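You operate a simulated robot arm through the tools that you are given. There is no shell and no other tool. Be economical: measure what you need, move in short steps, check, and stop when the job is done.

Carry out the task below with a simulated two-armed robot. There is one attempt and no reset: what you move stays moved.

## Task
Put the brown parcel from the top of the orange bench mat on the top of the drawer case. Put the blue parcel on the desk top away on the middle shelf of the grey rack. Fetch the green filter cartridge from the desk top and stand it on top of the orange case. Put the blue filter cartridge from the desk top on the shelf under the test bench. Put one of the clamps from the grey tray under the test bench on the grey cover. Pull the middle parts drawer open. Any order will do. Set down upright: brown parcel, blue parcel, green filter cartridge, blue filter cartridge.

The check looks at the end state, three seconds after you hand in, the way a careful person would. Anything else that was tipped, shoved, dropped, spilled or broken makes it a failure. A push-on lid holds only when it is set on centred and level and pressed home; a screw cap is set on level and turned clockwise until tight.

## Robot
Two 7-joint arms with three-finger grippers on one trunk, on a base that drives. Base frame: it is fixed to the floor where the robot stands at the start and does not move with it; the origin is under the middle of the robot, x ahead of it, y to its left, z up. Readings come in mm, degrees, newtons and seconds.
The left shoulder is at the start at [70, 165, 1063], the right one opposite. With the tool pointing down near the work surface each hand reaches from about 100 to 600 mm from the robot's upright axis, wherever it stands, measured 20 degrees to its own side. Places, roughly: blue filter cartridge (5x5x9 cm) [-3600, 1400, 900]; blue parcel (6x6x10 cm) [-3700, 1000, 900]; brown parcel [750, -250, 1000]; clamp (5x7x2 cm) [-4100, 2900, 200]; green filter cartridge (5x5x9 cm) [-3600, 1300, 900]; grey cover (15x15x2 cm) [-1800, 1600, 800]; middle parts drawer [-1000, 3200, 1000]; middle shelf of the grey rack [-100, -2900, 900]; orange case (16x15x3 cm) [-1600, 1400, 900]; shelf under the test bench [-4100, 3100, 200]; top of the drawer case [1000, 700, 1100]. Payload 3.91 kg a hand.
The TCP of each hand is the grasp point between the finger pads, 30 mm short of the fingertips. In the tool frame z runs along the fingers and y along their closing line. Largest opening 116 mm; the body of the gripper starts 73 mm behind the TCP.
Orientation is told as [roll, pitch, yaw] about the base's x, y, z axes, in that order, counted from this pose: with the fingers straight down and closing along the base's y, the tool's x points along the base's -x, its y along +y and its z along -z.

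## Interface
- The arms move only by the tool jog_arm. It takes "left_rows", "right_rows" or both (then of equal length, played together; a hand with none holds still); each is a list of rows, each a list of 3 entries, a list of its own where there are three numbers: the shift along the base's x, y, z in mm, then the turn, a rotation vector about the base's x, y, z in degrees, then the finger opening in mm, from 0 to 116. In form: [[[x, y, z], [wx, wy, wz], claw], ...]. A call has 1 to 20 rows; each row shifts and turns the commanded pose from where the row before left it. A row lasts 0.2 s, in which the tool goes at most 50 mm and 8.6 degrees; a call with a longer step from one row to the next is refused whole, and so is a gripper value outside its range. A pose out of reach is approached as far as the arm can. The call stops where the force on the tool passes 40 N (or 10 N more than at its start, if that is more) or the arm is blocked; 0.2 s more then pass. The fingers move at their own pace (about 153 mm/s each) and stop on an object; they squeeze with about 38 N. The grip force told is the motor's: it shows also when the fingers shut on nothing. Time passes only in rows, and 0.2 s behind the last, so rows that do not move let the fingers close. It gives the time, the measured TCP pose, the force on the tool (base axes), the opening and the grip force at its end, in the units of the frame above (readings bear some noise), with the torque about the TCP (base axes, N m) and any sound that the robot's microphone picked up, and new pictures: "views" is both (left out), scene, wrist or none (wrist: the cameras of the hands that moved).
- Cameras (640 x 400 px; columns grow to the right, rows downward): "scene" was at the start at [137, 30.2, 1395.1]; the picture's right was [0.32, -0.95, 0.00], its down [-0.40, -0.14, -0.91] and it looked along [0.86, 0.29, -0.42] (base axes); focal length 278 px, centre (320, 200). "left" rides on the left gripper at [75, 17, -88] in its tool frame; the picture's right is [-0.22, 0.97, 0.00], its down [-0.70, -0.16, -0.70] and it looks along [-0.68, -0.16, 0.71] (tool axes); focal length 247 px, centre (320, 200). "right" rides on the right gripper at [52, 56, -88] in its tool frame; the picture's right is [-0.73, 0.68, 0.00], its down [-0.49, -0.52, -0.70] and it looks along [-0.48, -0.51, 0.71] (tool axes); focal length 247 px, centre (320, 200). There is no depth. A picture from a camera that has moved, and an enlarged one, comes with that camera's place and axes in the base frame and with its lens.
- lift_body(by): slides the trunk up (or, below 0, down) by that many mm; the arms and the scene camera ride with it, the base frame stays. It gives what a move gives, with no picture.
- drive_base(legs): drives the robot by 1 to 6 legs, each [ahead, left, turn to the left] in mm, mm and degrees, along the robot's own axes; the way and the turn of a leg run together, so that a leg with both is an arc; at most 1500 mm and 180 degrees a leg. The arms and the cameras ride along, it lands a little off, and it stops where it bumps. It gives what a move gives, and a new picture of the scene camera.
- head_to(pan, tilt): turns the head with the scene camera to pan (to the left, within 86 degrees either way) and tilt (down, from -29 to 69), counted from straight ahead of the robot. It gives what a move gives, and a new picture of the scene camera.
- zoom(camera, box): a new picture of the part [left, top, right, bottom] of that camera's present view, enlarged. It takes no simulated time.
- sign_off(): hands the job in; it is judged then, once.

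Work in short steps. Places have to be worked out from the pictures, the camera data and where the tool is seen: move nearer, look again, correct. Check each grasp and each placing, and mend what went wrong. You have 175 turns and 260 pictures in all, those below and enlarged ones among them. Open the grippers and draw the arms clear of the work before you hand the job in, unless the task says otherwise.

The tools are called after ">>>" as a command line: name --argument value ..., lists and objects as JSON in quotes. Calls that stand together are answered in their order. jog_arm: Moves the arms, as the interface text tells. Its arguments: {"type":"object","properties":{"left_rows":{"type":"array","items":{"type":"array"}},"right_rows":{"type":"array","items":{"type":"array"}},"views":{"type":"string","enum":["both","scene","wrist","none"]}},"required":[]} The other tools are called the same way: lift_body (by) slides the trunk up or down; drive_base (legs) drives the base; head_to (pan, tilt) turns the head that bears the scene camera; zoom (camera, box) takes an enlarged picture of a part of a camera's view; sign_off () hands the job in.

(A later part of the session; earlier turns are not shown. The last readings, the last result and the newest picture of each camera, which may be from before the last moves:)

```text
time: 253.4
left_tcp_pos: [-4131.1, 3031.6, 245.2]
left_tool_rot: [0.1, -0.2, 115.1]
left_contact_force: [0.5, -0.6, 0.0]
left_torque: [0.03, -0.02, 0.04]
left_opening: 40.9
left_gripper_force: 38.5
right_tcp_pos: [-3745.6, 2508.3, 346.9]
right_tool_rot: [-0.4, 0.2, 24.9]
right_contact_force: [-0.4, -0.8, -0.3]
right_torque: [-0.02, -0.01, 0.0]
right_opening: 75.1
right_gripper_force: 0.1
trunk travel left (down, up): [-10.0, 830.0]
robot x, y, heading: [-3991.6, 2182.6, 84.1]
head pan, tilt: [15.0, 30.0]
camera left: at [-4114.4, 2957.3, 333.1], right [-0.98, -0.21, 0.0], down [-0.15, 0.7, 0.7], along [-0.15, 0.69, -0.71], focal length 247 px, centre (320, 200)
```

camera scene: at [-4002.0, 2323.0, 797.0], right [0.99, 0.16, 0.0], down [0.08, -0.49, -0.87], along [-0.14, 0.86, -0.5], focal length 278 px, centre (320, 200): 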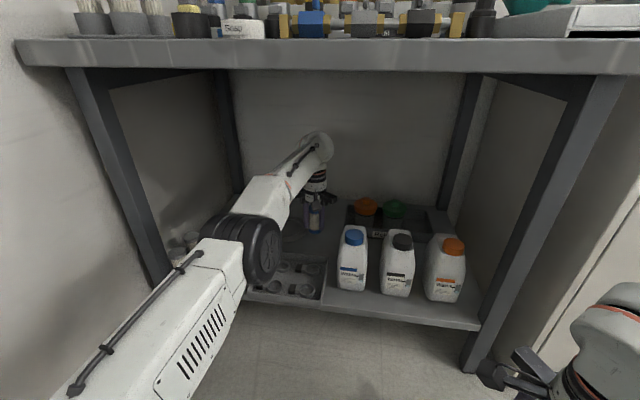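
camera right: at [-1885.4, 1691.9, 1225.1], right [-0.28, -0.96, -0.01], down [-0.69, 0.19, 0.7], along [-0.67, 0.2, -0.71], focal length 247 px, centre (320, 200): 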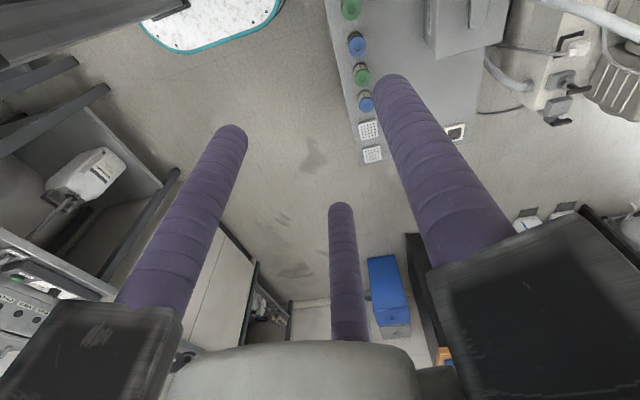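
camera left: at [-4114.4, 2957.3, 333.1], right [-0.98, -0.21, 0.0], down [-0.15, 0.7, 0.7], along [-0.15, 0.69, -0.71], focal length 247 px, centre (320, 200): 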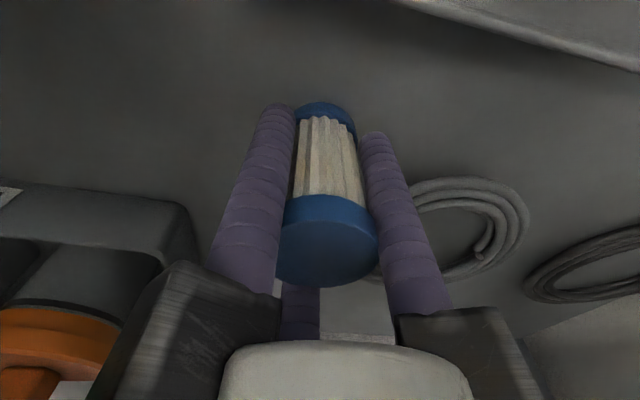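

Shelf is lower than assumed; continuing down by 3 mm steps (stops on force).

>>> jog_arm --left_rows '[[[0, 0, -3], [0, 0, 0], 30], [[0, 0, -3], [0, 0, 0], 30], [[0, 0, -3], [0, 0, 0], 30], [[0, 0, -3], [0, 0, 0], 30], [[0, 0, -2], [0, 0, 0], 30]]' --views "none"

>>> zoom --camera "scene" --box '[270, 190, 370, 265]'

```text
time: 254.6
left_tcp_pos: [-4131.3, 3031.7, 236.9]
left_tool_rot: [-0.1, -0.6, 115.2]
left_contact_force: [0.2, 9.9, 29.4]
left_torque: [-0.15, -0.14, 0.07]
left_opening: 40.9
left_gripper_force: 37.8
right_tcp_pos: [-3745.0, 2507.0, 348.1]
right_tool_rot: [-0.2, 0.2, 25.0]
right_contact_force: [-0.4, 0.8, 1.2]
right_torque: [-0.01, 0.01, 0.03]
right_opening: 75.2
right_gripper_force: 0.0
trunk travel left (down, up): [-10.0, 830.0]
robot x, y, heading: [-3993.0, 2181.9, 84.1]
head pan, tilt: [15.0, 30.0]
```

```text
5.33 times, centred on (320, 228) of scene
camera zoom: at [-4001.5, 2320.9, 797.6], right [0.99, 0.16, 0.0], down [0.08, -0.49, -0.87], along [-0.14, 0.86, -0.5], focal length 1482 px, centre (320, 53)
```

zoom: 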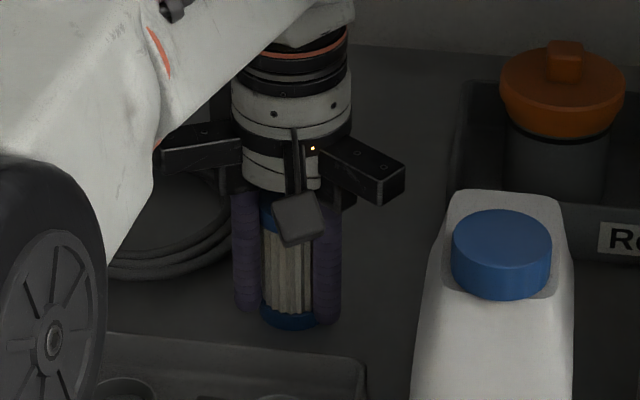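

On the shelf (contact 29 N). Relax, open, rise, and pull back toward the tray.

>>> jog_arm --left_rows '[[[0, 0, 4], [0, 0, 0], 42], [[0, 0, 0], [0, 0, 0], 50], [[0, 0, 0], [0, 0, 0], 70], [[0, 0, 20], [0, 0, 0], 70], [[0, 0, 35], [0, 0, 0], 70], [[0, 0, 35], [0, 0, 0], 70], [[0, -20, 20], [0, 0, 0], 70], [[0, -30, 0], [0, 0, 0], 70], [[0, -40, 0], [0, 0, 0], 70]]' --views "wrist"

>>> zoom --camera "scene" --box '[220, 170, 400, 310]'

```text
time: 256.6
left_tcp_pos: [-4131.1, 2942.1, 342.3]
left_tool_rot: [0.1, -0.1, 115.2]
left_contact_force: [-0.4, -0.2, -0.9]
left_torque: [-0.01, -0.03, -0.01]
left_opening: 70.1
left_gripper_force: 0.1
right_tcp_pos: [-3744.1, 2507.6, 346.0]
right_tool_rot: [-0.4, 0.3, 25.1]
right_contact_force: [0.7, 0.5, -2.0]
right_torque: [-0.04, 0.0, -0.02]
right_opening: 75.1
right_gripper_force: 0.1
trunk travel left (down, up): [-10.0, 830.0]
robot x, y, heading: [-3992.0, 2182.5, 84.1]
head pan, tilt: [15.0, 30.0]
camera left: at [-4115.4, 2866.6, 430.0], right [-0.98, -0.21, 0.0], down [-0.15, 0.7, 0.7], along [-0.15, 0.69, -0.71], focal length 247 px, centre (320, 200)
```

left: 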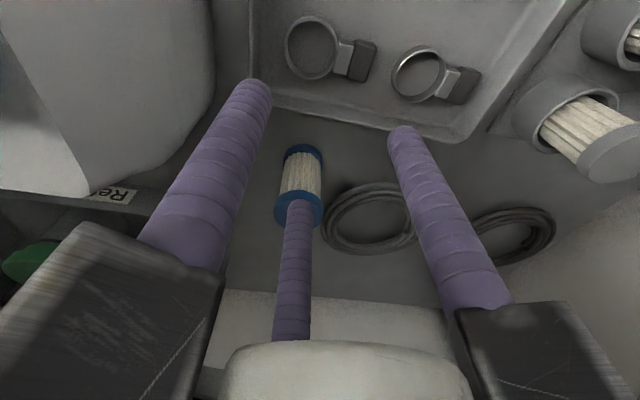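

```text
2.86 times, centred on (310, 240) of scene
camera zoom: at [-4002.2, 2323.9, 796.6], right [0.99, 0.16, 0.0], down [0.08, -0.5, -0.87], along [-0.14, 0.85, -0.5], focal length 794 px, centre (349, 86)
```

zoom: 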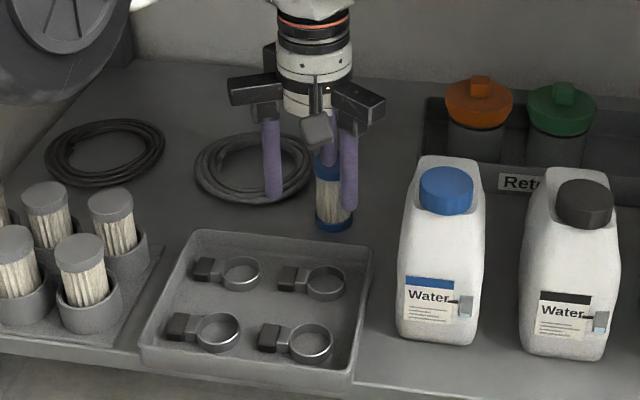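

Blue cartridge stands on the shelf. Now a clamp: I'll pinch the front-left ring's back wall (single finger inside the ring, pair outside in the gap), so turn the left hand +65° and go above (-4225,2880).

>>> jog_arm --left_rows '[[[-12, -8, 0], [0, 0, 8.1], 40], [[-12, -8, 0], [0, 0, 8.1], 40], [[-12, -8, 0], [0, 0, 8.1], 40], [[-12, -8, 0], [0, 0, 8.1], 40], [[-12, -8, -10], [0, 0, 8.1], 40], [[-12, -8, -15], [0, 0, 8.1], 40], [[-12, -8, -20], [0, 0, 8.1], 40], [[-10, -6, -20], [0, 0, 8.1], 40]]' --views "wrist"

>>> zoom --camera "scene" --box '[230, 220, 350, 310]'

```text
time: 258.4
left_tcp_pos: [-4224.6, 2881.4, 279.0]
left_tool_rot: [0.1, -0.3, -179.9]
left_contact_force: [-0.1, -0.3, 0.3]
left_torque: [-0.02, -0.02, 0.0]
left_opening: 40.0
left_gripper_force: 0.0
right_tcp_pos: [-3745.1, 2506.8, 347.2]
right_tool_rot: [-0.4, 0.2, 25.0]
right_contact_force: [0.3, -0.5, 0.2]
right_torque: [0.03, 0.03, 0.0]
right_opening: 74.9
right_gripper_force: 0.1
trunk travel left (down, up): [-10.0, 830.0]
robot x, y, heading: [-3994.7, 2186.1, 84.0]
head pan, tilt: [15.0, 30.0]
camera left: at [-4149.9, 2863.0, 367.0], right [-0.22, -0.97, 0.0], down [-0.69, 0.16, 0.7], along [-0.69, 0.15, -0.71], focal length 247 px, centre (320, 200)
```

left: 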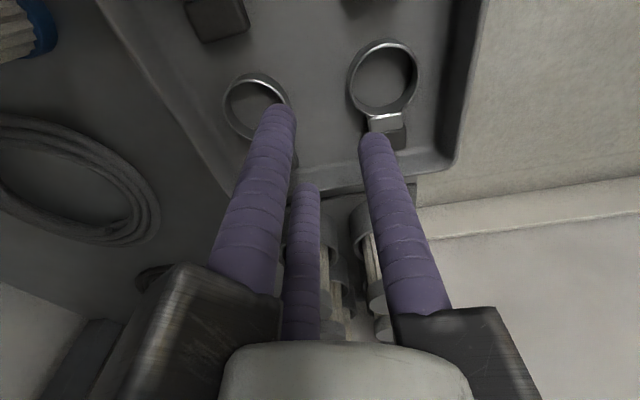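

```text
4.44 times, centred on (290, 265) of scene
camera zoom: at [-4001.9, 2322.7, 797.0], right [0.99, 0.16, 0.0], down [0.08, -0.49, -0.87], along [-0.14, 0.86, -0.5], focal length 1235 px, centre (453, -89)
```

zoom: 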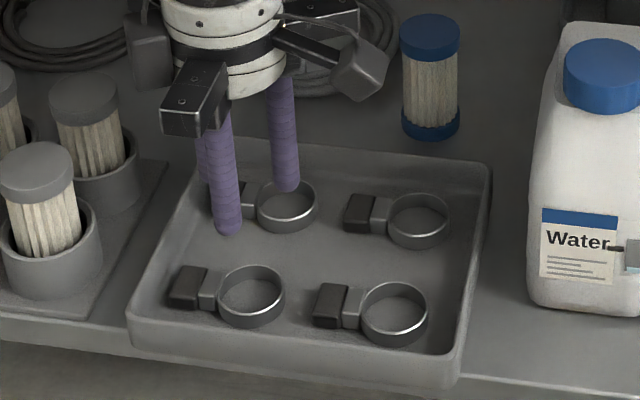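

Scene depth reads long here (checked against the cartridge); the wrist camera puts the front-left ring at (-4219,2833), OD≈49. Aligning TCP at (-4219,2856), z 232.

>>> jog_arm --left_rows '[[[3, -13, -16], [0, 0, 0], 40], [[3, -13, -16], [0, 0, 0], 40], [[0, 0, -15], [0, 0, 0], 40]]' --views "wrist"

>>> zoom --camera "scene" --box '[230, 220, 350, 310]'

```text
time: 259.2
left_tcp_pos: [-4219.2, 2853.1, 234.8]
left_tool_rot: [0.0, -0.2, 179.9]
left_contact_force: [2.4, -6.0, 10.7]
left_torque: [0.03, -0.32, -0.14]
left_opening: 39.5
left_gripper_force: 0.1
right_tcp_pos: [-3744.4, 2507.4, 346.5]
right_tool_rot: [-0.3, 0.2, 24.9]
right_contact_force: [-0.3, -0.3, -0.8]
right_torque: [-0.02, 0.0, -0.02]
right_opening: 75.1
right_gripper_force: 0.1
trunk travel left (down, up): [-10.0, 830.0]
robot x, y, heading: [-3993.6, 2184.5, 83.9]
head pan, tilt: [15.0, 30.0]
camera left: at [-4143.8, 2836.2, 322.6], right [-0.22, -0.97, 0.0], down [-0.69, 0.16, 0.7], along [-0.68, 0.16, -0.71], focal length 247 px, centre (320, 200)
```

left: 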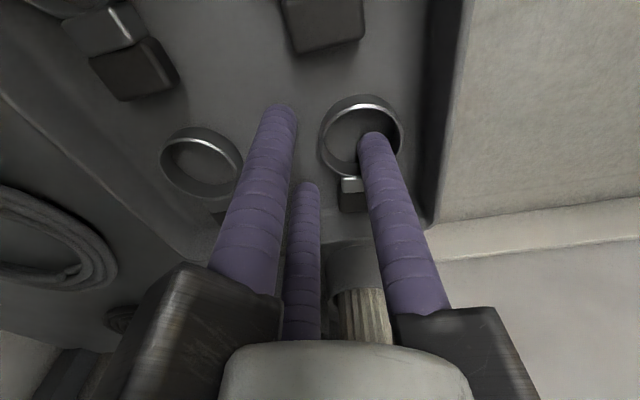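

```text
4.44 times, centred on (290, 265) of scene
camera zoom: at [-4001.7, 2322.0, 797.4], right [0.99, 0.16, 0.0], down [0.08, -0.49, -0.87], along [-0.14, 0.86, -0.5], focal length 1235 px, centre (453, -89)
```

zoom: 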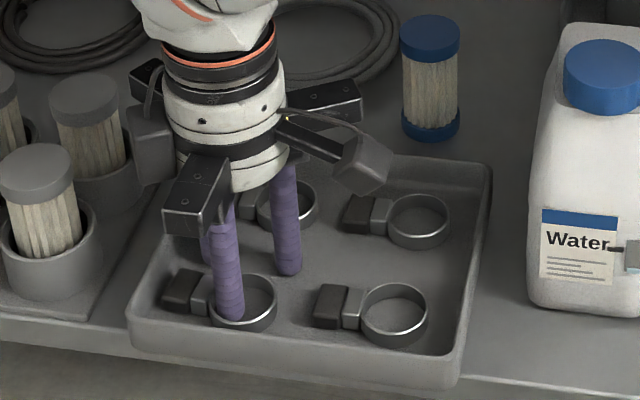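

A light contact (11 N) is felt; the finger tip seems to touch the rim. Raise 12 mm and look closely.

>>> jog_arm --left_rows '[[[0, 0, 12], [0, 0, 0], 40]]' --views "none"

>>> zoom --camera "left" --box '[240, 60, 460, 220]'

>>> zoom --camera "scene" --box '[250, 250, 320, 300]'

```text
time: 259.6
left_tcp_pos: [-4220.4, 2853.1, 246.1]
left_tool_rot: [0.2, -0.3, -180.0]
left_contact_force: [-0.3, 0.3, -0.9]
left_torque: [-0.01, -0.01, -0.02]
left_opening: 39.9
left_gripper_force: 0.0
right_tcp_pos: [-3744.4, 2507.4, 349.1]
right_tool_rot: [-0.4, 0.2, 25.0]
right_contact_force: [0.0, -0.4, 0.8]
right_torque: [0.0, 0.01, 0.05]
right_opening: 75.1
right_gripper_force: 0.2
trunk travel left (down, up): [-10.0, 830.0]
robot x, y, heading: [-3990.4, 2182.0, 84.0]
head pan, tilt: [15.0, 30.0]
```

```text
2.50 times, centred on (350, 140) of left
camera zoom: at [-4144.5, 2837.2, 333.1], right [-0.22, -0.97, 0.0], down [-0.69, 0.16, 0.7], along [-0.68, 0.15, -0.71], focal length 617 px, centre (245, 350)
```

zoom: 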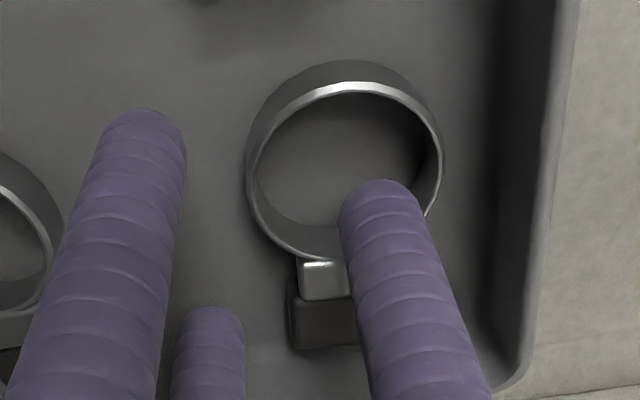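

```text
8.00 times, centred on (285, 275) of scene
camera zoom: at [-4002.0, 2323.0, 796.8], right [0.99, 0.16, 0.0], down [0.08, -0.49, -0.87], along [-0.14, 0.85, -0.5], focal length 2224 px, centre (600, -400)
```

zoom: 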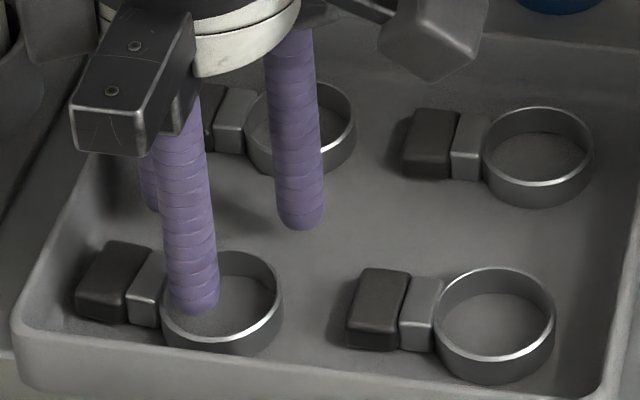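

Re-derived heights: shelf ≈187, rim top ≈212, ring now at (-4214,2829). Adjust +6 x, -3 y and descend to TCP z≈226.

>>> jog_arm --left_rows '[[[6, -3, 0], [0, 0, 0], 40], [[0, 0, -8], [0, 0, 0], 40], [[0, 0, -6], [0, 0, 0], 40], [[0, 0, -6], [0, 0, 0], 40]]' --views "none"

>>> zoom --camera "left" --box '[240, 60, 460, 220]'

>>> zoom --camera "scene" --box '[250, 250, 320, 300]'

```text
time: 260.5
left_tcp_pos: [-4212.6, 2851.6, 235.1]
left_tool_rot: [-0.3, -0.1, 179.8]
left_contact_force: [1.5, -12.9, 25.5]
left_torque: [-0.65, -0.33, -0.1]
left_opening: 40.0
left_gripper_force: 0.0
right_tcp_pos: [-3745.2, 2507.5, 348.4]
right_tool_rot: [-0.4, 0.2, 24.9]
right_contact_force: [1.1, 0.3, 0.4]
right_torque: [0.01, 0.0, -0.01]
right_opening: 75.2
right_gripper_force: 0.1
trunk travel left (down, up): [-10.0, 830.0]
robot x, y, heading: [-3988.3, 2182.7, 84.1]
head pan, tilt: [15.0, 30.0]
stopped in row 4 (left hand): the force on the tool passed its limit at 47 N (the readings are from after the stop); the commanded pose is now the measured one
```

```text
2.50 times, centred on (350, 140) of left
camera zoom: at [-4137.9, 2833.5, 322.6], right [-0.23, -0.97, 0.0], down [-0.69, 0.16, 0.7], along [-0.68, 0.16, -0.71], focal length 617 px, centre (245, 350)
```

zoom: 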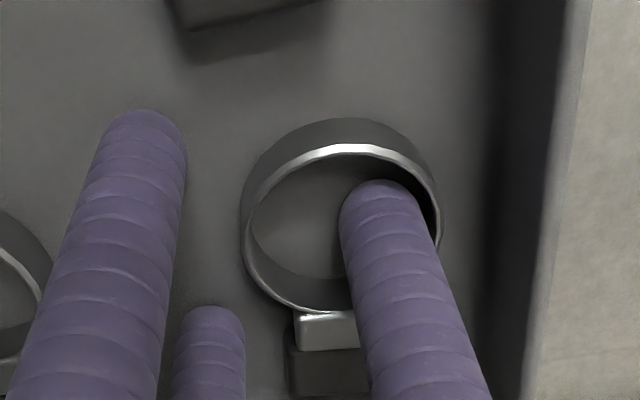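

```text
8.00 times, centred on (285, 275) of scene
camera zoom: at [-4001.3, 2320.6, 797.7], right [0.99, 0.16, 0.0], down [0.08, -0.49, -0.87], along [-0.14, 0.86, -0.5], focal length 2224 px, centre (600, -400)
```

zoom: 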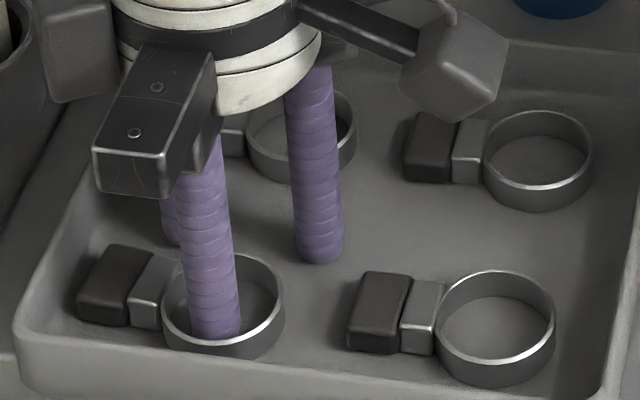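

The inner finger rides on the front rim: too wide open. Raise, reduce opening to 30 mm, y→2853, descend again.

>>> jog_arm --left_rows '[[[0, 0, 12], [0, 0, 0], 40], [[0, 2, 2], [0, 0, 0], 30], [[0, 0, 0], [0, 0, 0], 30], [[0, 0, -10], [0, 0, 0], 30], [[0, 0, -6], [0, 0, 0], 30], [[0, 0, -6], [0, 0, 0], 30]]' --views "none"

>>> zoom --camera "left" --box '[240, 60, 460, 220]'

>>> zoom --camera "scene" --box '[250, 250, 320, 300]'

```text
time: 261.9
left_tcp_pos: [-4212.8, 2855.9, 235.1]
left_tool_rot: [-0.8, -0.2, 179.6]
left_contact_force: [2.9, -9.1, 26.1]
left_torque: [-0.96, -0.06, 0.0]
left_opening: 35.0
left_gripper_force: 4.9
right_tcp_pos: [-3744.4, 2505.6, 348.6]
right_tool_rot: [-0.2, 0.1, 25.0]
right_contact_force: [0.5, 0.4, -0.6]
right_torque: [0.04, -0.01, 0.04]
right_opening: 74.9
right_gripper_force: 0.0
trunk travel left (down, up): [-10.0, 830.0]
robot x, y, heading: [-3994.2, 2185.0, 84.0]
head pan, tilt: [15.0, 30.0]
stopped in row 6 (left hand): the force on the tool passed its limit at 47 N (the readings are from after the stop); the commanded pose is now the measured one
```

```text
2.50 times, centred on (350, 140) of left
camera zoom: at [-4137.5, 2837.6, 322.5], right [-0.23, -0.97, -0.01], down [-0.69, 0.15, 0.7], along [-0.68, 0.17, -0.71], focal length 617 px, centre (245, 350)
```

zoom: 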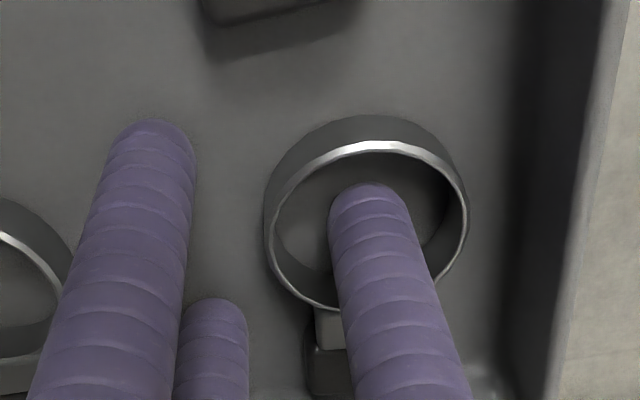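

```text
8.00 times, centred on (285, 275) of scene
camera zoom: at [-4001.2, 2320.4, 797.6], right [0.99, 0.16, 0.0], down [0.08, -0.49, -0.87], along [-0.14, 0.86, -0.5], focal length 2224 px, centre (600, -400)
```

zoom: 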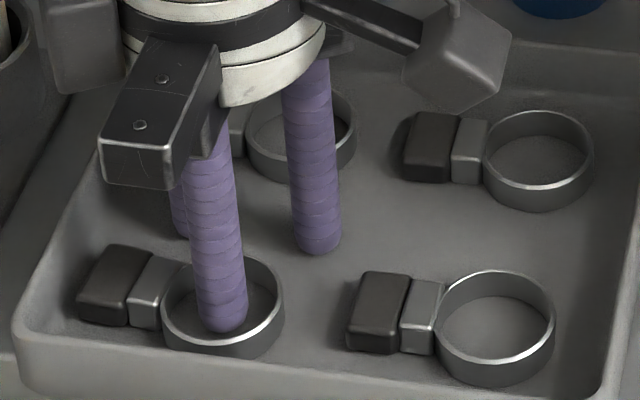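

The fingertips are evidently on the tray floor (same stop height), with the finger inside the ring. Raise 3 mm and close to pinch the ring wall.

>>> jog_arm --left_rows '[[[0, 0, 4], [0, 0, 0], 30], [[0, 0, 0], [0, 0, 0], 15], [[0, 0, 0], [0, 0, 0], 2], [[0, 0, 0], [0, 0, 0], 2]]' --views "none"

>>> zoom --camera "left" --box '[240, 60, 460, 220]'

>>> zoom --camera "scene" --box '[250, 250, 320, 300]'

```text
time: 262.9
left_tcp_pos: [-4212.7, 2855.0, 236.3]
left_tool_rot: [-0.5, -0.2, 179.9]
left_contact_force: [0.2, -6.0, 9.3]
left_torque: [-0.28, -0.03, 0.04]
left_opening: 9.0
left_gripper_force: 38.0
right_tcp_pos: [-3745.2, 2506.7, 347.4]
right_tool_rot: [-0.4, 0.1, 25.0]
right_contact_force: [0.4, 0.4, -0.2]
right_torque: [0.01, -0.01, 0.03]
right_opening: 75.0
right_gripper_force: 0.1
trunk travel left (down, up): [-10.0, 830.0]
robot x, y, heading: [-3995.4, 2179.1, 83.9]
head pan, tilt: [15.0, 30.0]
```

```text
2.50 times, centred on (350, 140) of left
camera zoom: at [-4137.5, 2837.3, 322.5], right [-0.23, -0.97, -0.01], down [-0.69, 0.16, 0.7], along [-0.68, 0.17, -0.71], focal length 617 px, centre (245, 350)
```

zoom: 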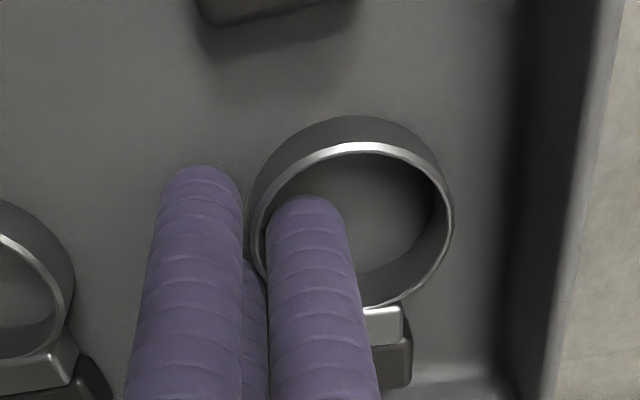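

```text
8.00 times, centred on (285, 275) of scene
camera zoom: at [-4001.7, 2321.9, 797.1], right [0.99, 0.16, 0.0], down [0.08, -0.49, -0.87], along [-0.14, 0.86, -0.5], focal length 2224 px, centre (600, -400)
```

zoom: 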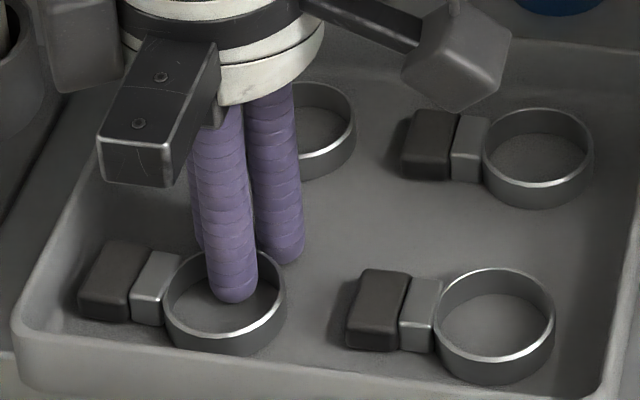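

The ring wall is pinched (9 mm). Lifting 45 mm to check.

>>> jog_arm --left_rows '[[[0, 0, 10], [0, 0, 0], 2], [[0, 0, 15], [0, 0, 0], 2], [[0, 0, 20], [0, 0, 0], 2], [[0, 0, 20], [0, 0, 0], 2]]' --views "wrist"

>>> zoom --camera "scene" --box '[240, 210, 340, 300]'

```text
time: 263.9
left_tcp_pos: [-4212.9, 2855.7, 300.2]
left_tool_rot: [-0.5, -0.2, 179.8]
left_contact_force: [0.4, -0.4, 1.1]
left_torque: [0.01, 0.0, 0.01]
left_opening: 9.2
left_gripper_force: 38.5
right_tcp_pos: [-3744.2, 2508.6, 345.6]
right_tool_rot: [-0.5, 0.2, 25.0]
right_contact_force: [-0.1, 0.1, 0.4]
right_torque: [0.02, -0.02, 0.0]
right_opening: 75.1
right_gripper_force: 0.1
trunk travel left (down, up): [-10.0, 830.0]
robot x, y, heading: [-3991.0, 2183.2, 84.0]
head pan, tilt: [15.0, 30.0]
camera left: at [-4137.5, 2838.1, 388.7], right [-0.23, -0.97, -0.01], down [-0.69, 0.16, 0.7], along [-0.68, 0.16, -0.71], focal length 247 px, centre (320, 200)
```

left: 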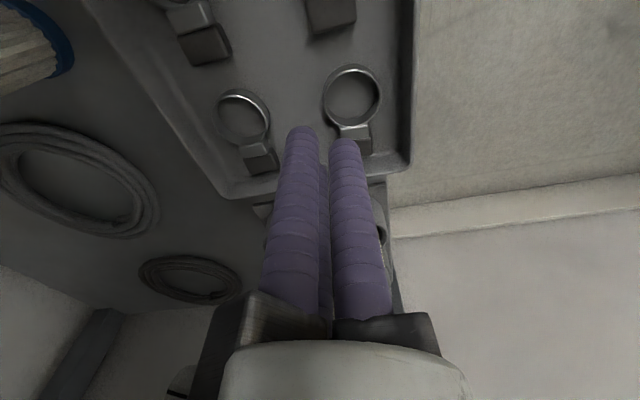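

```text
4.44 times, centred on (290, 255) of scene
camera zoom: at [-4001.8, 2322.5, 797.0], right [0.99, 0.16, 0.0], down [0.08, -0.49, -0.87], along [-0.14, 0.85, -0.5], focal length 1235 px, centre (453, -44)
```

zoom: 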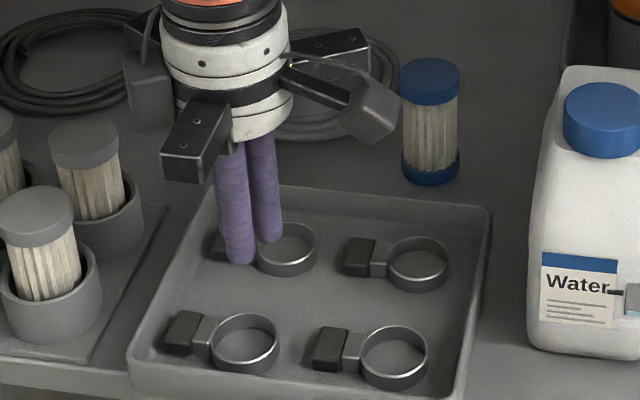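

The pinch slipped (the clamp behaves as a solid, top z≈205). New plan: grip the back-left clamp across its width from outside: TCP (-4223,2923), opening 66, fingers around it.

>>> jog_arm --left_rows '[[[-3, 20, 0], [0, 0, 0], 66], [[-3, 24, 0], [0, 0, 0], 66], [[-4, 23, 0], [0, 0, 0], 66], [[0, 0, -30], [0, 0, 0], 66], [[0, 0, -28], [0, 0, 0], 66]]' --views "wrist"

>>> zoom --camera "scene" --box '[250, 220, 330, 290]'

```text
time: 265.1
left_tcp_pos: [-4223.2, 2921.8, 240.3]
left_tool_rot: [-0.6, -0.2, 179.8]
left_contact_force: [0.6, 0.2, 0.4]
left_torque: [0.01, 0.01, 0.0]
left_opening: 65.8
left_gripper_force: 0.0
right_tcp_pos: [-3743.6, 2508.5, 347.9]
right_tool_rot: [-0.4, 0.3, 25.0]
right_contact_force: [0.8, -0.7, -0.3]
right_torque: [-0.02, -0.02, -0.01]
right_opening: 75.1
right_gripper_force: 0.1
trunk travel left (down, up): [-10.0, 830.0]
robot x, y, heading: [-3990.9, 2181.7, 83.8]
head pan, tilt: [15.0, 30.0]
camera left: at [-4147.5, 2904.7, 327.9], right [-0.23, -0.97, -0.01], down [-0.69, 0.16, 0.7], along [-0.68, 0.16, -0.71], focal length 247 px, centre (320, 200)
```

left: 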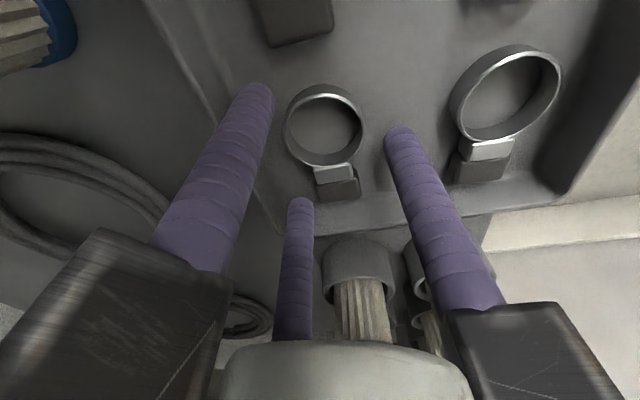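

```text
5.71 times, centred on (290, 255) of scene
camera zoom: at [-4001.9, 2322.4, 797.0], right [0.99, 0.16, 0.0], down [0.08, -0.49, -0.87], along [-0.14, 0.86, -0.5], focal length 1588 px, centre (491, -114)
```

zoom: 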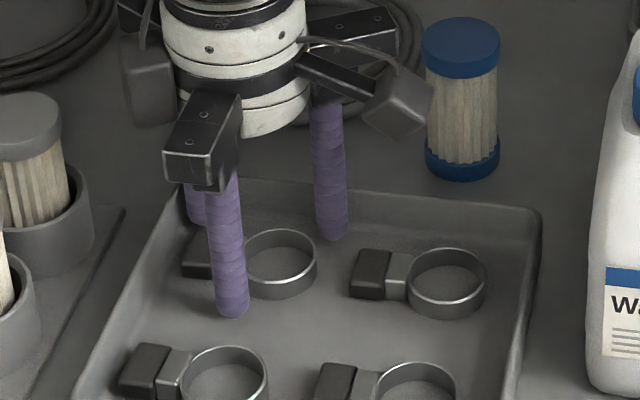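

Fingers surround the clamp as planned. Descend 20 mm and close.

>>> jog_arm --left_rows '[[[0, 1, -10], [0, 0, 0], 66], [[0, 0, -6], [0, 0, 0], 66], [[0, 0, -4], [0, 0, 0], 66], [[0, 0, 0], [0, 0, 0], 45], [[0, 0, 0], [0, 0, 0], 25], [[0, 0, 0], [0, 0, 0], 10], [[0, 0, 0], [0, 0, 0], 10]]' --views "wrist"

```text
time: 265.7
left_tcp_pos: [-4222.5, 2924.3, 235.3]
left_tool_rot: [-1.1, -0.4, 179.6]
left_contact_force: [3.0, -12.0, 23.9]
left_torque: [-1.45, -0.03, -0.02]
left_opening: 71.5
left_gripper_force: 5.6
right_tcp_pos: [-3744.4, 2507.0, 349.5]
right_tool_rot: [-0.3, 0.2, 25.1]
right_contact_force: [0.6, -0.4, -0.6]
right_torque: [-0.03, 0.01, 0.0]
right_opening: 74.9
right_gripper_force: 0.1
trunk travel left (down, up): [-10.0, 830.0]
robot x, y, heading: [-3991.0, 2180.7, 84.1]
head pan, tilt: [15.0, 30.0]
stopped in row 3 (left hand): the force on the tool passed its limit at 46 N (the readings are from after the stop); the commanded pose is now the measured one
camera left: at [-4147.0, 2906.3, 322.9], right [-0.23, -0.97, -0.02], down [-0.69, 0.15, 0.71], along [-0.68, 0.17, -0.71], focal length 247 px, centre (320, 200)
```

left: 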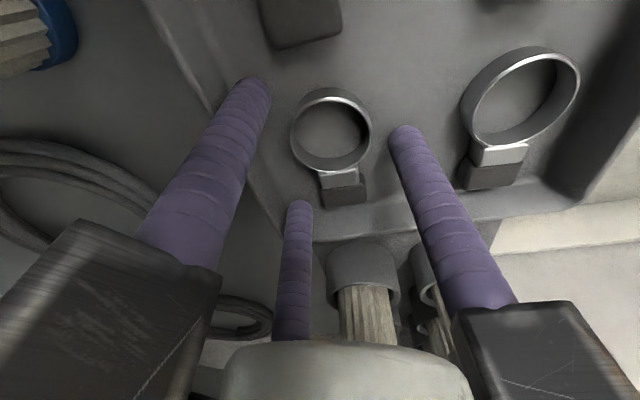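

Fingertips reached the tray floor (tip z≈205). Raise 3 mm, shift +5 x, and close.

>>> jog_arm --left_rows '[[[5, -1, 4], [0, 0, 0], 66], [[0, 0, 0], [0, 0, 0], 45], [[0, 0, 0], [0, 0, 0], 25], [[0, 0, 0], [0, 0, 0], 10], [[0, 0, 0], [0, 0, 0], 10]]' --views "wrist"

```text
time: 266.9
left_tcp_pos: [-4217.4, 2924.1, 235.3]
left_tool_rot: [-0.9, -0.2, 179.8]
left_contact_force: [0.7, 1.7, 4.7]
left_torque: [-0.1, -0.03, 0.06]
left_opening: 47.1
left_gripper_force: 37.9
right_tcp_pos: [-3744.3, 2506.8, 347.7]
right_tool_rot: [-0.4, 0.3, 25.0]
right_contact_force: [-0.9, -0.5, 0.0]
right_torque: [0.02, 0.0, 0.0]
right_opening: 74.9
right_gripper_force: 0.1
trunk travel left (down, up): [-10.0, 830.0]
robot x, y, heading: [-3989.0, 2186.2, 83.9]
head pan, tilt: [15.0, 30.0]
camera left: at [-4142.4, 2905.9, 322.8], right [-0.23, -0.97, -0.01], down [-0.69, 0.15, 0.7], along [-0.68, 0.17, -0.71], focal length 247 px, centre (320, 200)
```

left: 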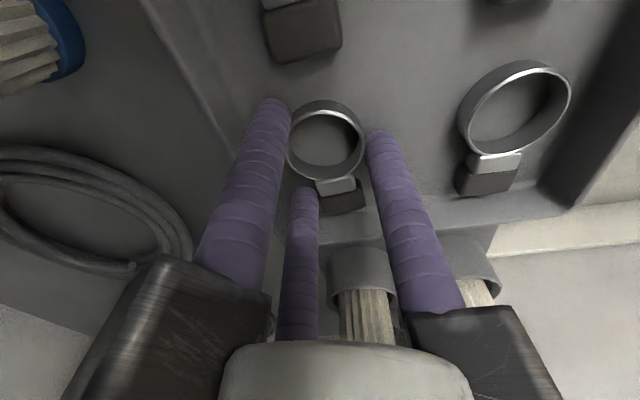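

Gripped at 47 mm with full force. Lift slowly and check.

>>> jog_arm --left_rows '[[[0, 0, 10], [0, 0, 0], 10], [[0, 0, 15], [0, 0, 0], 10], [[0, 0, 25], [0, 0, 0], 10], [[0, 0, 25], [0, 0, 0], 10]]' --views "wrist"

>>> zoom --camera "scene" --box '[240, 200, 340, 290]'

```text
time: 267.9
left_tcp_pos: [-4218.7, 2924.9, 309.7]
left_tool_rot: [-0.9, -0.2, 179.7]
left_contact_force: [-0.4, -0.3, -0.5]
left_torque: [0.0, 0.01, 0.02]
left_opening: 46.7
left_gripper_force: 38.0
right_tcp_pos: [-3744.3, 2506.4, 347.4]
right_tool_rot: [-0.3, 0.2, 25.0]
right_contact_force: [1.3, 0.9, -0.5]
right_torque: [-0.02, 0.01, 0.02]
right_opening: 75.3
right_gripper_force: 0.0
trunk travel left (down, up): [-10.0, 830.0]
robot x, y, heading: [-3989.7, 2182.2, 84.1]
head pan, tilt: [15.0, 30.0]
camera left: at [-4142.6, 2906.1, 397.2], right [-0.23, -0.97, -0.01], down [-0.69, 0.15, 0.7], along [-0.68, 0.17, -0.71], focal length 247 px, centre (320, 200)
```

left: 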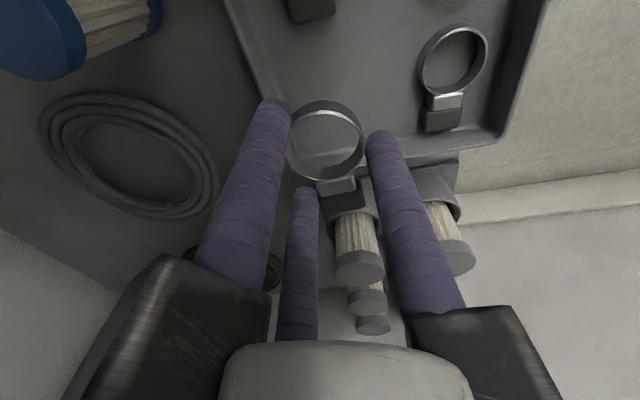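

```text
4.44 times, centred on (290, 245) of scene
camera zoom: at [-4001.9, 2322.4, 796.9], right [0.99, 0.16, 0.0], down [0.08, -0.49, -0.87], along [-0.14, 0.85, -0.5], focal length 1235 px, centre (453, 0)
```

zoom: 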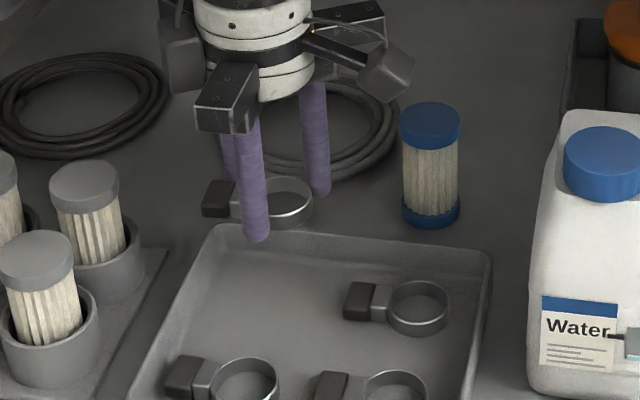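

Clamp held. Retract along the way I came in.

>>> jog_arm --left_rows '[[[12, -40, 5], [0, 0, 0], 10], [[14, -44, 5], [0, 0, 0], 10], [[16, -44, 5], [0, 0, 0], 10], [[18, -44, 5], [0, 0, 0], 10], [[20, -44, 0], [0, 0, 0], 10], [[20, -44, 0], [0, 0, 0], 10], [[20, -44, 0], [0, 0, 0], 10], [[20, -44, 0], [0, 0, 0], 10], [[20, -40, 0], [0, 0, 0], 10]]' --views "wrist"

```text
time: 269.9
left_tcp_pos: [-4058.5, 2534.8, 329.9]
left_tool_rot: [-0.9, -0.3, 179.6]
left_contact_force: [0.1, 0.4, -0.3]
left_torque: [-0.01, -0.04, -0.01]
left_opening: 46.7
left_gripper_force: 38.5
right_tcp_pos: [-3745.3, 2507.7, 346.8]
right_tool_rot: [-0.4, 0.2, 25.1]
right_contact_force: [-0.1, -0.2, 0.5]
right_torque: [0.0, -0.02, -0.01]
right_opening: 75.2
right_gripper_force: 0.0
trunk travel left (down, up): [-10.0, 830.0]
robot x, y, heading: [-3995.2, 2179.4, 84.1]
head pan, tilt: [15.0, 30.0]
camera left: at [-3983.4, 2516.8, 417.4], right [-0.23, -0.97, -0.01], down [-0.69, 0.15, 0.7], along [-0.68, 0.17, -0.71], focal length 247 px, centre (320, 200)
```

left: 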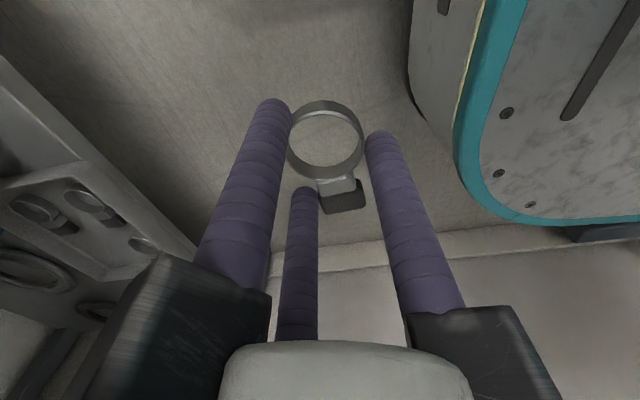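

Raising the trunk, then driving to the island.

>>> lift_body --by 400

>>> lift_body --by 390

>>> drive_base --legs '[[0, 0, 6], [0, -1500, 0], [80, -590, 0], [0, 0, 180]]'

```text
time: 273.7
left_tcp_pos: [-4058.5, 2536.0, 730.3]
left_tool_rot: [-0.8, -0.1, 179.7]
left_contact_force: [0.2, 0.4, 0.6]
left_torque: [0.0, 0.02, -0.05]
left_opening: 46.0
left_gripper_force: 37.9
right_tcp_pos: [-3744.5, 2507.5, 746.1]
right_tool_rot: [-0.4, 0.2, 25.1]
right_contact_force: [0.5, 0.0, -0.4]
right_torque: [-0.01, 0.0, 0.0]
right_opening: 75.3
right_gripper_force: 0.1
trunk travel left (down, up): [-410.0, 430.0]
robot x, y, heading: [-3990.9, 2182.2, 84.1]
head pan, tilt: [15.0, 30.0]
```

```text
time: 277.5
left_tcp_pos: [-4058.8, 2535.4, 1119.6]
left_tool_rot: [-0.8, -0.1, 179.8]
left_contact_force: [0.5, 0.2, -0.4]
left_torque: [0.0, -0.01, 0.0]
left_opening: 45.8
left_gripper_force: 38.7
right_tcp_pos: [-3743.5, 2508.2, 1137.2]
right_tool_rot: [-0.4, 0.1, 25.0]
right_contact_force: [0.1, 0.2, 1.0]
right_torque: [0.03, -0.04, -0.03]
right_opening: 75.2
right_gripper_force: 0.0
trunk travel left (down, up): [-800.0, 40.0]
robot x, y, heading: [-3990.7, 2183.8, 84.3]
head pan, tilt: [15.0, 30.0]
```

```text
time: 296.0
left_tcp_pos: [-1773.8, 1938.7, 1120.5]
left_tool_rot: [-0.7, -0.2, 6.8]
left_contact_force: [-0.5, -0.4, -0.1]
left_torque: [0.01, 0.03, 0.01]
left_opening: 44.6
left_gripper_force: 38.3
right_tcp_pos: [-2088.5, 1929.0, 1137.2]
right_tool_rot: [-0.3, 0.2, -147.9]
right_contact_force: [0.0, -0.3, 0.0]
right_torque: [0.02, 0.01, 0.01]
right_opening: 75.0
right_gripper_force: 0.0
trunk travel left (down, up): [-800.0, 40.0]
robot x, y, heading: [-1883.4, 2284.7, -88.8]
head pan, tilt: [15.0, 30.0]
camera scene: at [-1857.0, 2144.9, 1587.0], right [-0.96, -0.28, 0.0], down [-0.14, 0.48, -0.87], along [0.24, -0.83, -0.5], focal length 278 px, centre (320, 200)
```

scene: 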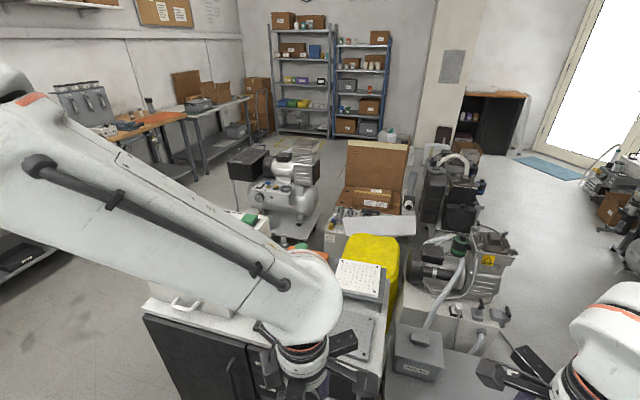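

At the island. Ahead 140 mm, then bring the left hand over the grey cover.

>>> drive_base --legs '[[145, 0, -1]]'

>>> jog_arm --left_rows '[[[0, -40, 0], [0, 0, 0], 10], [[0, -40, 0], [0, 0, 0], 10], [[0, -40, -15], [0, 0, 0], 10], [[0, -35, -30], [0, 0, 0], 10], [[0, -30, -40], [0, 0, 0], 10], [[0, 0, -45], [0, 0, 0], 10], [[0, 0, -45], [0, 0, 0], 10]]' --views "scene"

```text
time: 297.3
left_tcp_pos: [-1776.8, 1793.1, 1120.3]
left_tool_rot: [-1.1, -0.2, 5.7]
left_contact_force: [-0.3, 0.3, -0.3]
left_torque: [-0.02, 0.0, 0.0]
left_opening: 44.7
left_gripper_force: 38.1
right_tcp_pos: [-2093.1, 1788.4, 1138.2]
right_tool_rot: [-0.3, 0.2, -148.7]
right_contact_force: [-0.8, 0.9, 0.0]
right_torque: [-0.01, 0.0, -0.01]
right_opening: 75.3
right_gripper_force: 0.0
trunk travel left (down, up): [-800.0, 40.0]
robot x, y, heading: [-1881.2, 2134.4, -89.7]
head pan, tilt: [15.0, 30.0]
camera scene: at [-1857.4, 2000.7, 1587.3], right [-0.96, -0.26, 0.0], down [-0.13, 0.48, -0.87], along [0.23, -0.84, -0.5], focal length 278 px, centre (320, 200)
```

scene: 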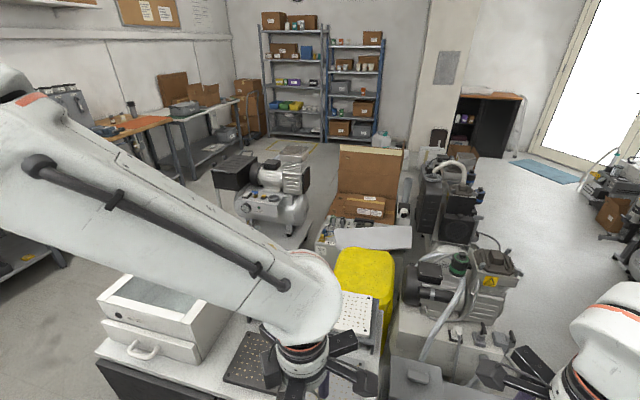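

```text
time: 298.9
left_tcp_pos: [-1779.2, 1606.9, 944.6]
left_tool_rot: [-0.7, 0.1, 6.0]
left_contact_force: [0.4, -0.2, -0.1]
left_torque: [0.04, -0.01, 0.0]
left_opening: 44.5
left_gripper_force: 38.1
right_tcp_pos: [-2092.9, 1785.7, 1136.8]
right_tool_rot: [-0.5, 0.3, -148.8]
right_contact_force: [-0.1, -0.3, -0.2]
right_torque: [0.01, -0.03, 0.01]
right_opening: 75.3
right_gripper_force: 0.1
trunk travel left (down, up): [-800.0, 40.0]
robot x, y, heading: [-1881.1, 2134.3, -89.7]
head pan, tilt: [15.0, 30.0]
camera scene: at [-1857.6, 1996.5, 1586.9], right [-0.96, -0.26, 0.0], down [-0.13, 0.48, -0.87], along [0.23, -0.83, -0.5], focal length 278 px, centre (320, 200)
```

scene: 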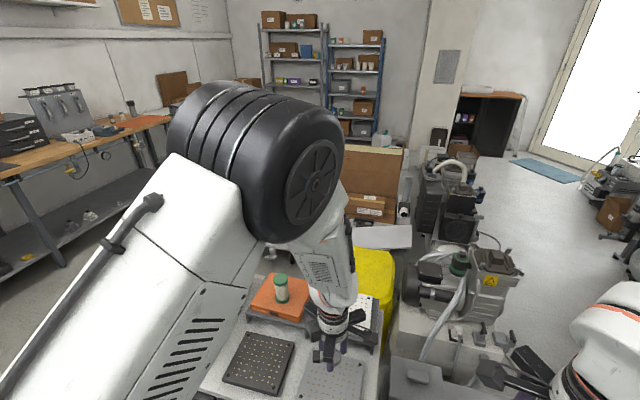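

Over the cover. Lowering 60 mm, then fine steps.

>>> jog_arm --left_rows '[[[0, 0, -30], [0, 0, 0], 10], [[0, 0, -25], [0, 0, 0], 10], [[0, 0, -6], [0, 0, 0], 10]]' --views "none"

>>> zoom --camera "scene" --box '[220, 250, 400, 400]'

```text
time: 299.7
left_tcp_pos: [-1777.5, 1606.3, 884.6]
left_tool_rot: [-0.9, -0.3, 5.8]
left_contact_force: [-0.6, 0.0, 0.3]
left_torque: [-0.02, 0.04, 0.0]
left_opening: 44.5
left_gripper_force: 38.0
right_tcp_pos: [-2093.0, 1786.4, 1137.6]
right_tool_rot: [-0.4, 0.2, -148.8]
right_contact_force: [-0.2, 0.2, -0.4]
right_torque: [-0.02, -0.01, 0.01]
right_opening: 75.2
right_gripper_force: 0.0
trunk travel left (down, up): [-800.0, 40.0]
robot x, y, heading: [-1876.0, 2133.5, -90.0]
head pan, tilt: [15.0, 30.0]
```

```text
2.67 times, centred on (310, 325) of scene
camera zoom: at [-1857.4, 1998.9, 1587.1], right [-0.96, -0.26, 0.0], down [-0.13, 0.48, -0.87], along [0.23, -0.84, -0.5], focal length 741 px, centre (347, -133)
```

zoom: 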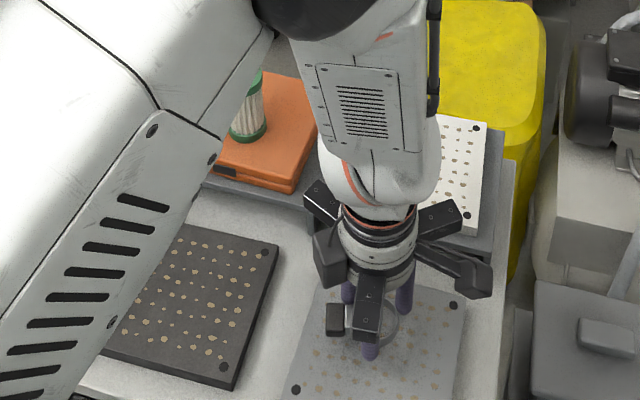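

Position is good over the cover. Lowering in 3 mm steps to contact.

>>> jog_arm --left_rows '[[[-4, 0, -4], [0, 0, 0], 10], [[0, 0, -3], [0, 0, 0], 10], [[0, 0, -3], [0, 0, 0], 10], [[0, 0, -3], [0, 0, 0], 10], [[0, 0, -2], [0, 0, 0], 10], [[0, 0, -2], [0, 0, 0], 10]]' --views "none"

>>> jog_arm --left_rows '[[[0, 0, -2], [0, 0, 0], 10], [[0, 0, -2], [0, 0, 0], 10], [[0, 0, -2], [0, 0, 0], 10], [[0, 0, -2], [0, 0, 0], 10]]' --views "none"

```text
time: 301.1
left_tcp_pos: [-1780.5, 1605.9, 868.2]
left_tool_rot: [-0.8, 0.1, 6.3]
left_contact_force: [0.9, -0.3, -0.4]
left_torque: [0.02, 0.02, -0.01]
left_opening: 44.5
left_gripper_force: 38.1
right_tcp_pos: [-2093.7, 1785.9, 1136.6]
right_tool_rot: [-0.4, 0.2, -148.8]
right_contact_force: [-0.6, 0.2, 0.2]
right_torque: [-0.03, 0.0, 0.0]
right_opening: 75.2
right_gripper_force: 0.2
trunk travel left (down, up): [-800.0, 40.0]
robot x, y, heading: [-1878.3, 2133.9, -90.0]
head pan, tilt: [15.0, 30.0]
```

```text
time: 302.0
left_tcp_pos: [-1781.0, 1605.4, 865.6]
left_tool_rot: [-1.2, 0.4, 6.5]
left_contact_force: [-4.1, 8.1, 30.0]
left_torque: [0.85, -0.29, 0.1]
left_opening: 44.3
left_gripper_force: 37.8
right_tcp_pos: [-2093.7, 1789.8, 1137.7]
right_tool_rot: [-0.1, 0.3, -148.8]
right_contact_force: [0.3, 0.6, 0.5]
right_torque: [0.0, 0.01, 0.02]
right_opening: 75.0
right_gripper_force: 0.0
trunk travel left (down, up): [-800.0, 40.0]
robot x, y, heading: [-1879.7, 2133.1, -89.7]
head pan, tilt: [15.0, 30.0]
stopped in row 4 (left hand): the force on the tool passed its limit at 42 N (the readings are from after the stop); the commanded pose is now the measured one
```

Contact. Raise 3 mm, open, and rise.

>>> jog_arm --left_rows '[[[0, 0, 4], [0, 0, 0], 48], [[0, 0, 0], [0, 0, 0], 60], [[0, 0, 0], [0, 0, 0], 75], [[0, 0, 20], [0, 0, 0], 75], [[0, 0, 40], [0, 0, 0], 75], [[0, 0, 45], [0, 0, 0], 75], [[0, 0, 45], [0, 0, 0], 75], [[0, 30, 30], [0, 0, 0], 75], [[0, 45, 0], [0, 0, 0], 75], [[0, 45, 0], [0, 0, 0], 75]]' --views "none"

>>> zoom --camera "scene" --box '[180, 200, 400, 400]'

```text
time: 303.5
left_tcp_pos: [-1770.4, 1659.1, 907.9]
left_tool_rot: [10.0, 0.2, 8.5]
left_contact_force: [-0.2, -0.1, 0.5]
left_torque: [-0.04, 0.01, -0.01]
left_opening: 75.1
left_gripper_force: 0.1
right_tcp_pos: [-2092.6, 1785.0, 1136.4]
right_tool_rot: [-0.5, 0.1, -148.8]
right_contact_force: [0.4, 0.2, 0.0]
right_torque: [0.04, 0.02, -0.02]
right_opening: 75.0
right_gripper_force: 0.1
trunk travel left (down, up): [-800.0, 40.0]
robot x, y, heading: [-1881.0, 2134.3, -89.8]
head pan, tilt: [15.0, 30.0]
stopped in row 7 (left hand): the arm was blocked; the commanded pose is now the measured one
```

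```text
2.00 times, centred on (290, 300) of scene
camera zoom: at [-1857.4, 1997.7, 1586.9], right [-0.96, -0.26, 0.0], down [-0.13, 0.48, -0.87], along [0.23, -0.84, -0.5], focal length 556 px, centre (380, 0)
```

zoom: 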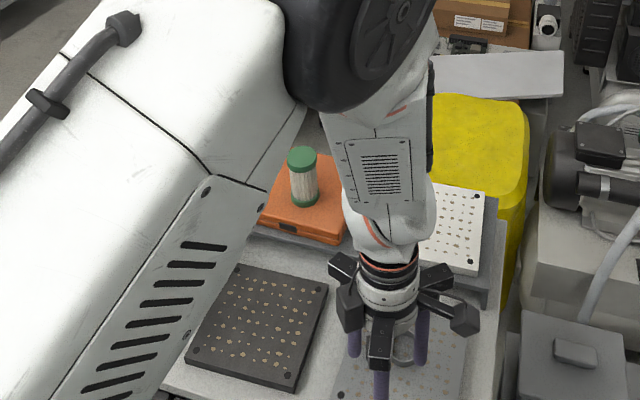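

The arm hit a limit in the straight-up move (tilted 10°). Going up and back together while levelling.

>>> jog_arm --left_rows '[[[0, 10, 30], [0, 0, 0], 75], [[0, 15, 35], [-3, -0.5, 0], 75], [[0, 25, 35], [-4, -0.5, 0], 75], [[0, 30, 30], [-3, -0.5, 0], 75], [[0, 30, 30], [0, 0, 0], 75], [[0, 30, 20], [0, 0, 0], 75]]' --views "none"

>>> zoom --camera "scene" --box '[180, 200, 400, 400]'

```text
time: 304.3
left_tcp_pos: [-1771.9, 1769.3, 928.8]
left_tool_rot: [17.1, -0.4, 10.1]
left_contact_force: [0.3, 0.6, -0.9]
left_torque: [-0.03, -0.02, -0.02]
left_opening: 75.0
left_gripper_force: 0.0
right_tcp_pos: [-2093.1, 1785.8, 1137.5]
right_tool_rot: [-0.4, 0.1, -148.8]
right_contact_force: [0.2, 0.5, -0.1]
right_torque: [0.0, -0.02, -0.01]
right_opening: 75.2
right_gripper_force: 0.0
trunk travel left (down, up): [-800.0, 40.0]
robot x, y, heading: [-1882.7, 2141.2, -89.9]
head pan, tilt: [15.0, 30.0]
stopped in row 4 (left hand): the arm was blocked; the commanded pose is now the measured one
```

```text
2.00 times, centred on (290, 300) of scene
camera zoom: at [-1857.6, 1998.7, 1587.0], right [-0.96, -0.26, 0.0], down [-0.13, 0.48, -0.87], along [0.23, -0.84, -0.5], focal length 556 px, centre (380, 0)
```

zoom: 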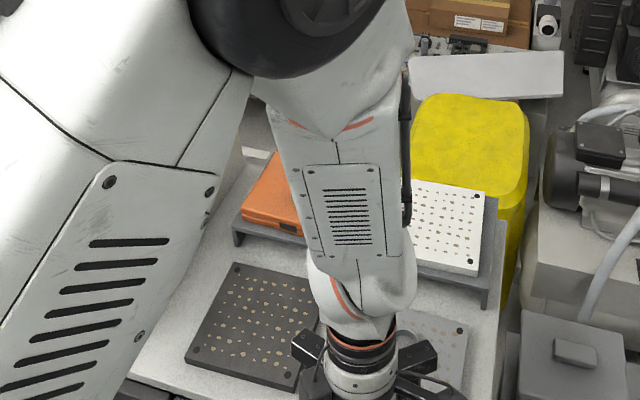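

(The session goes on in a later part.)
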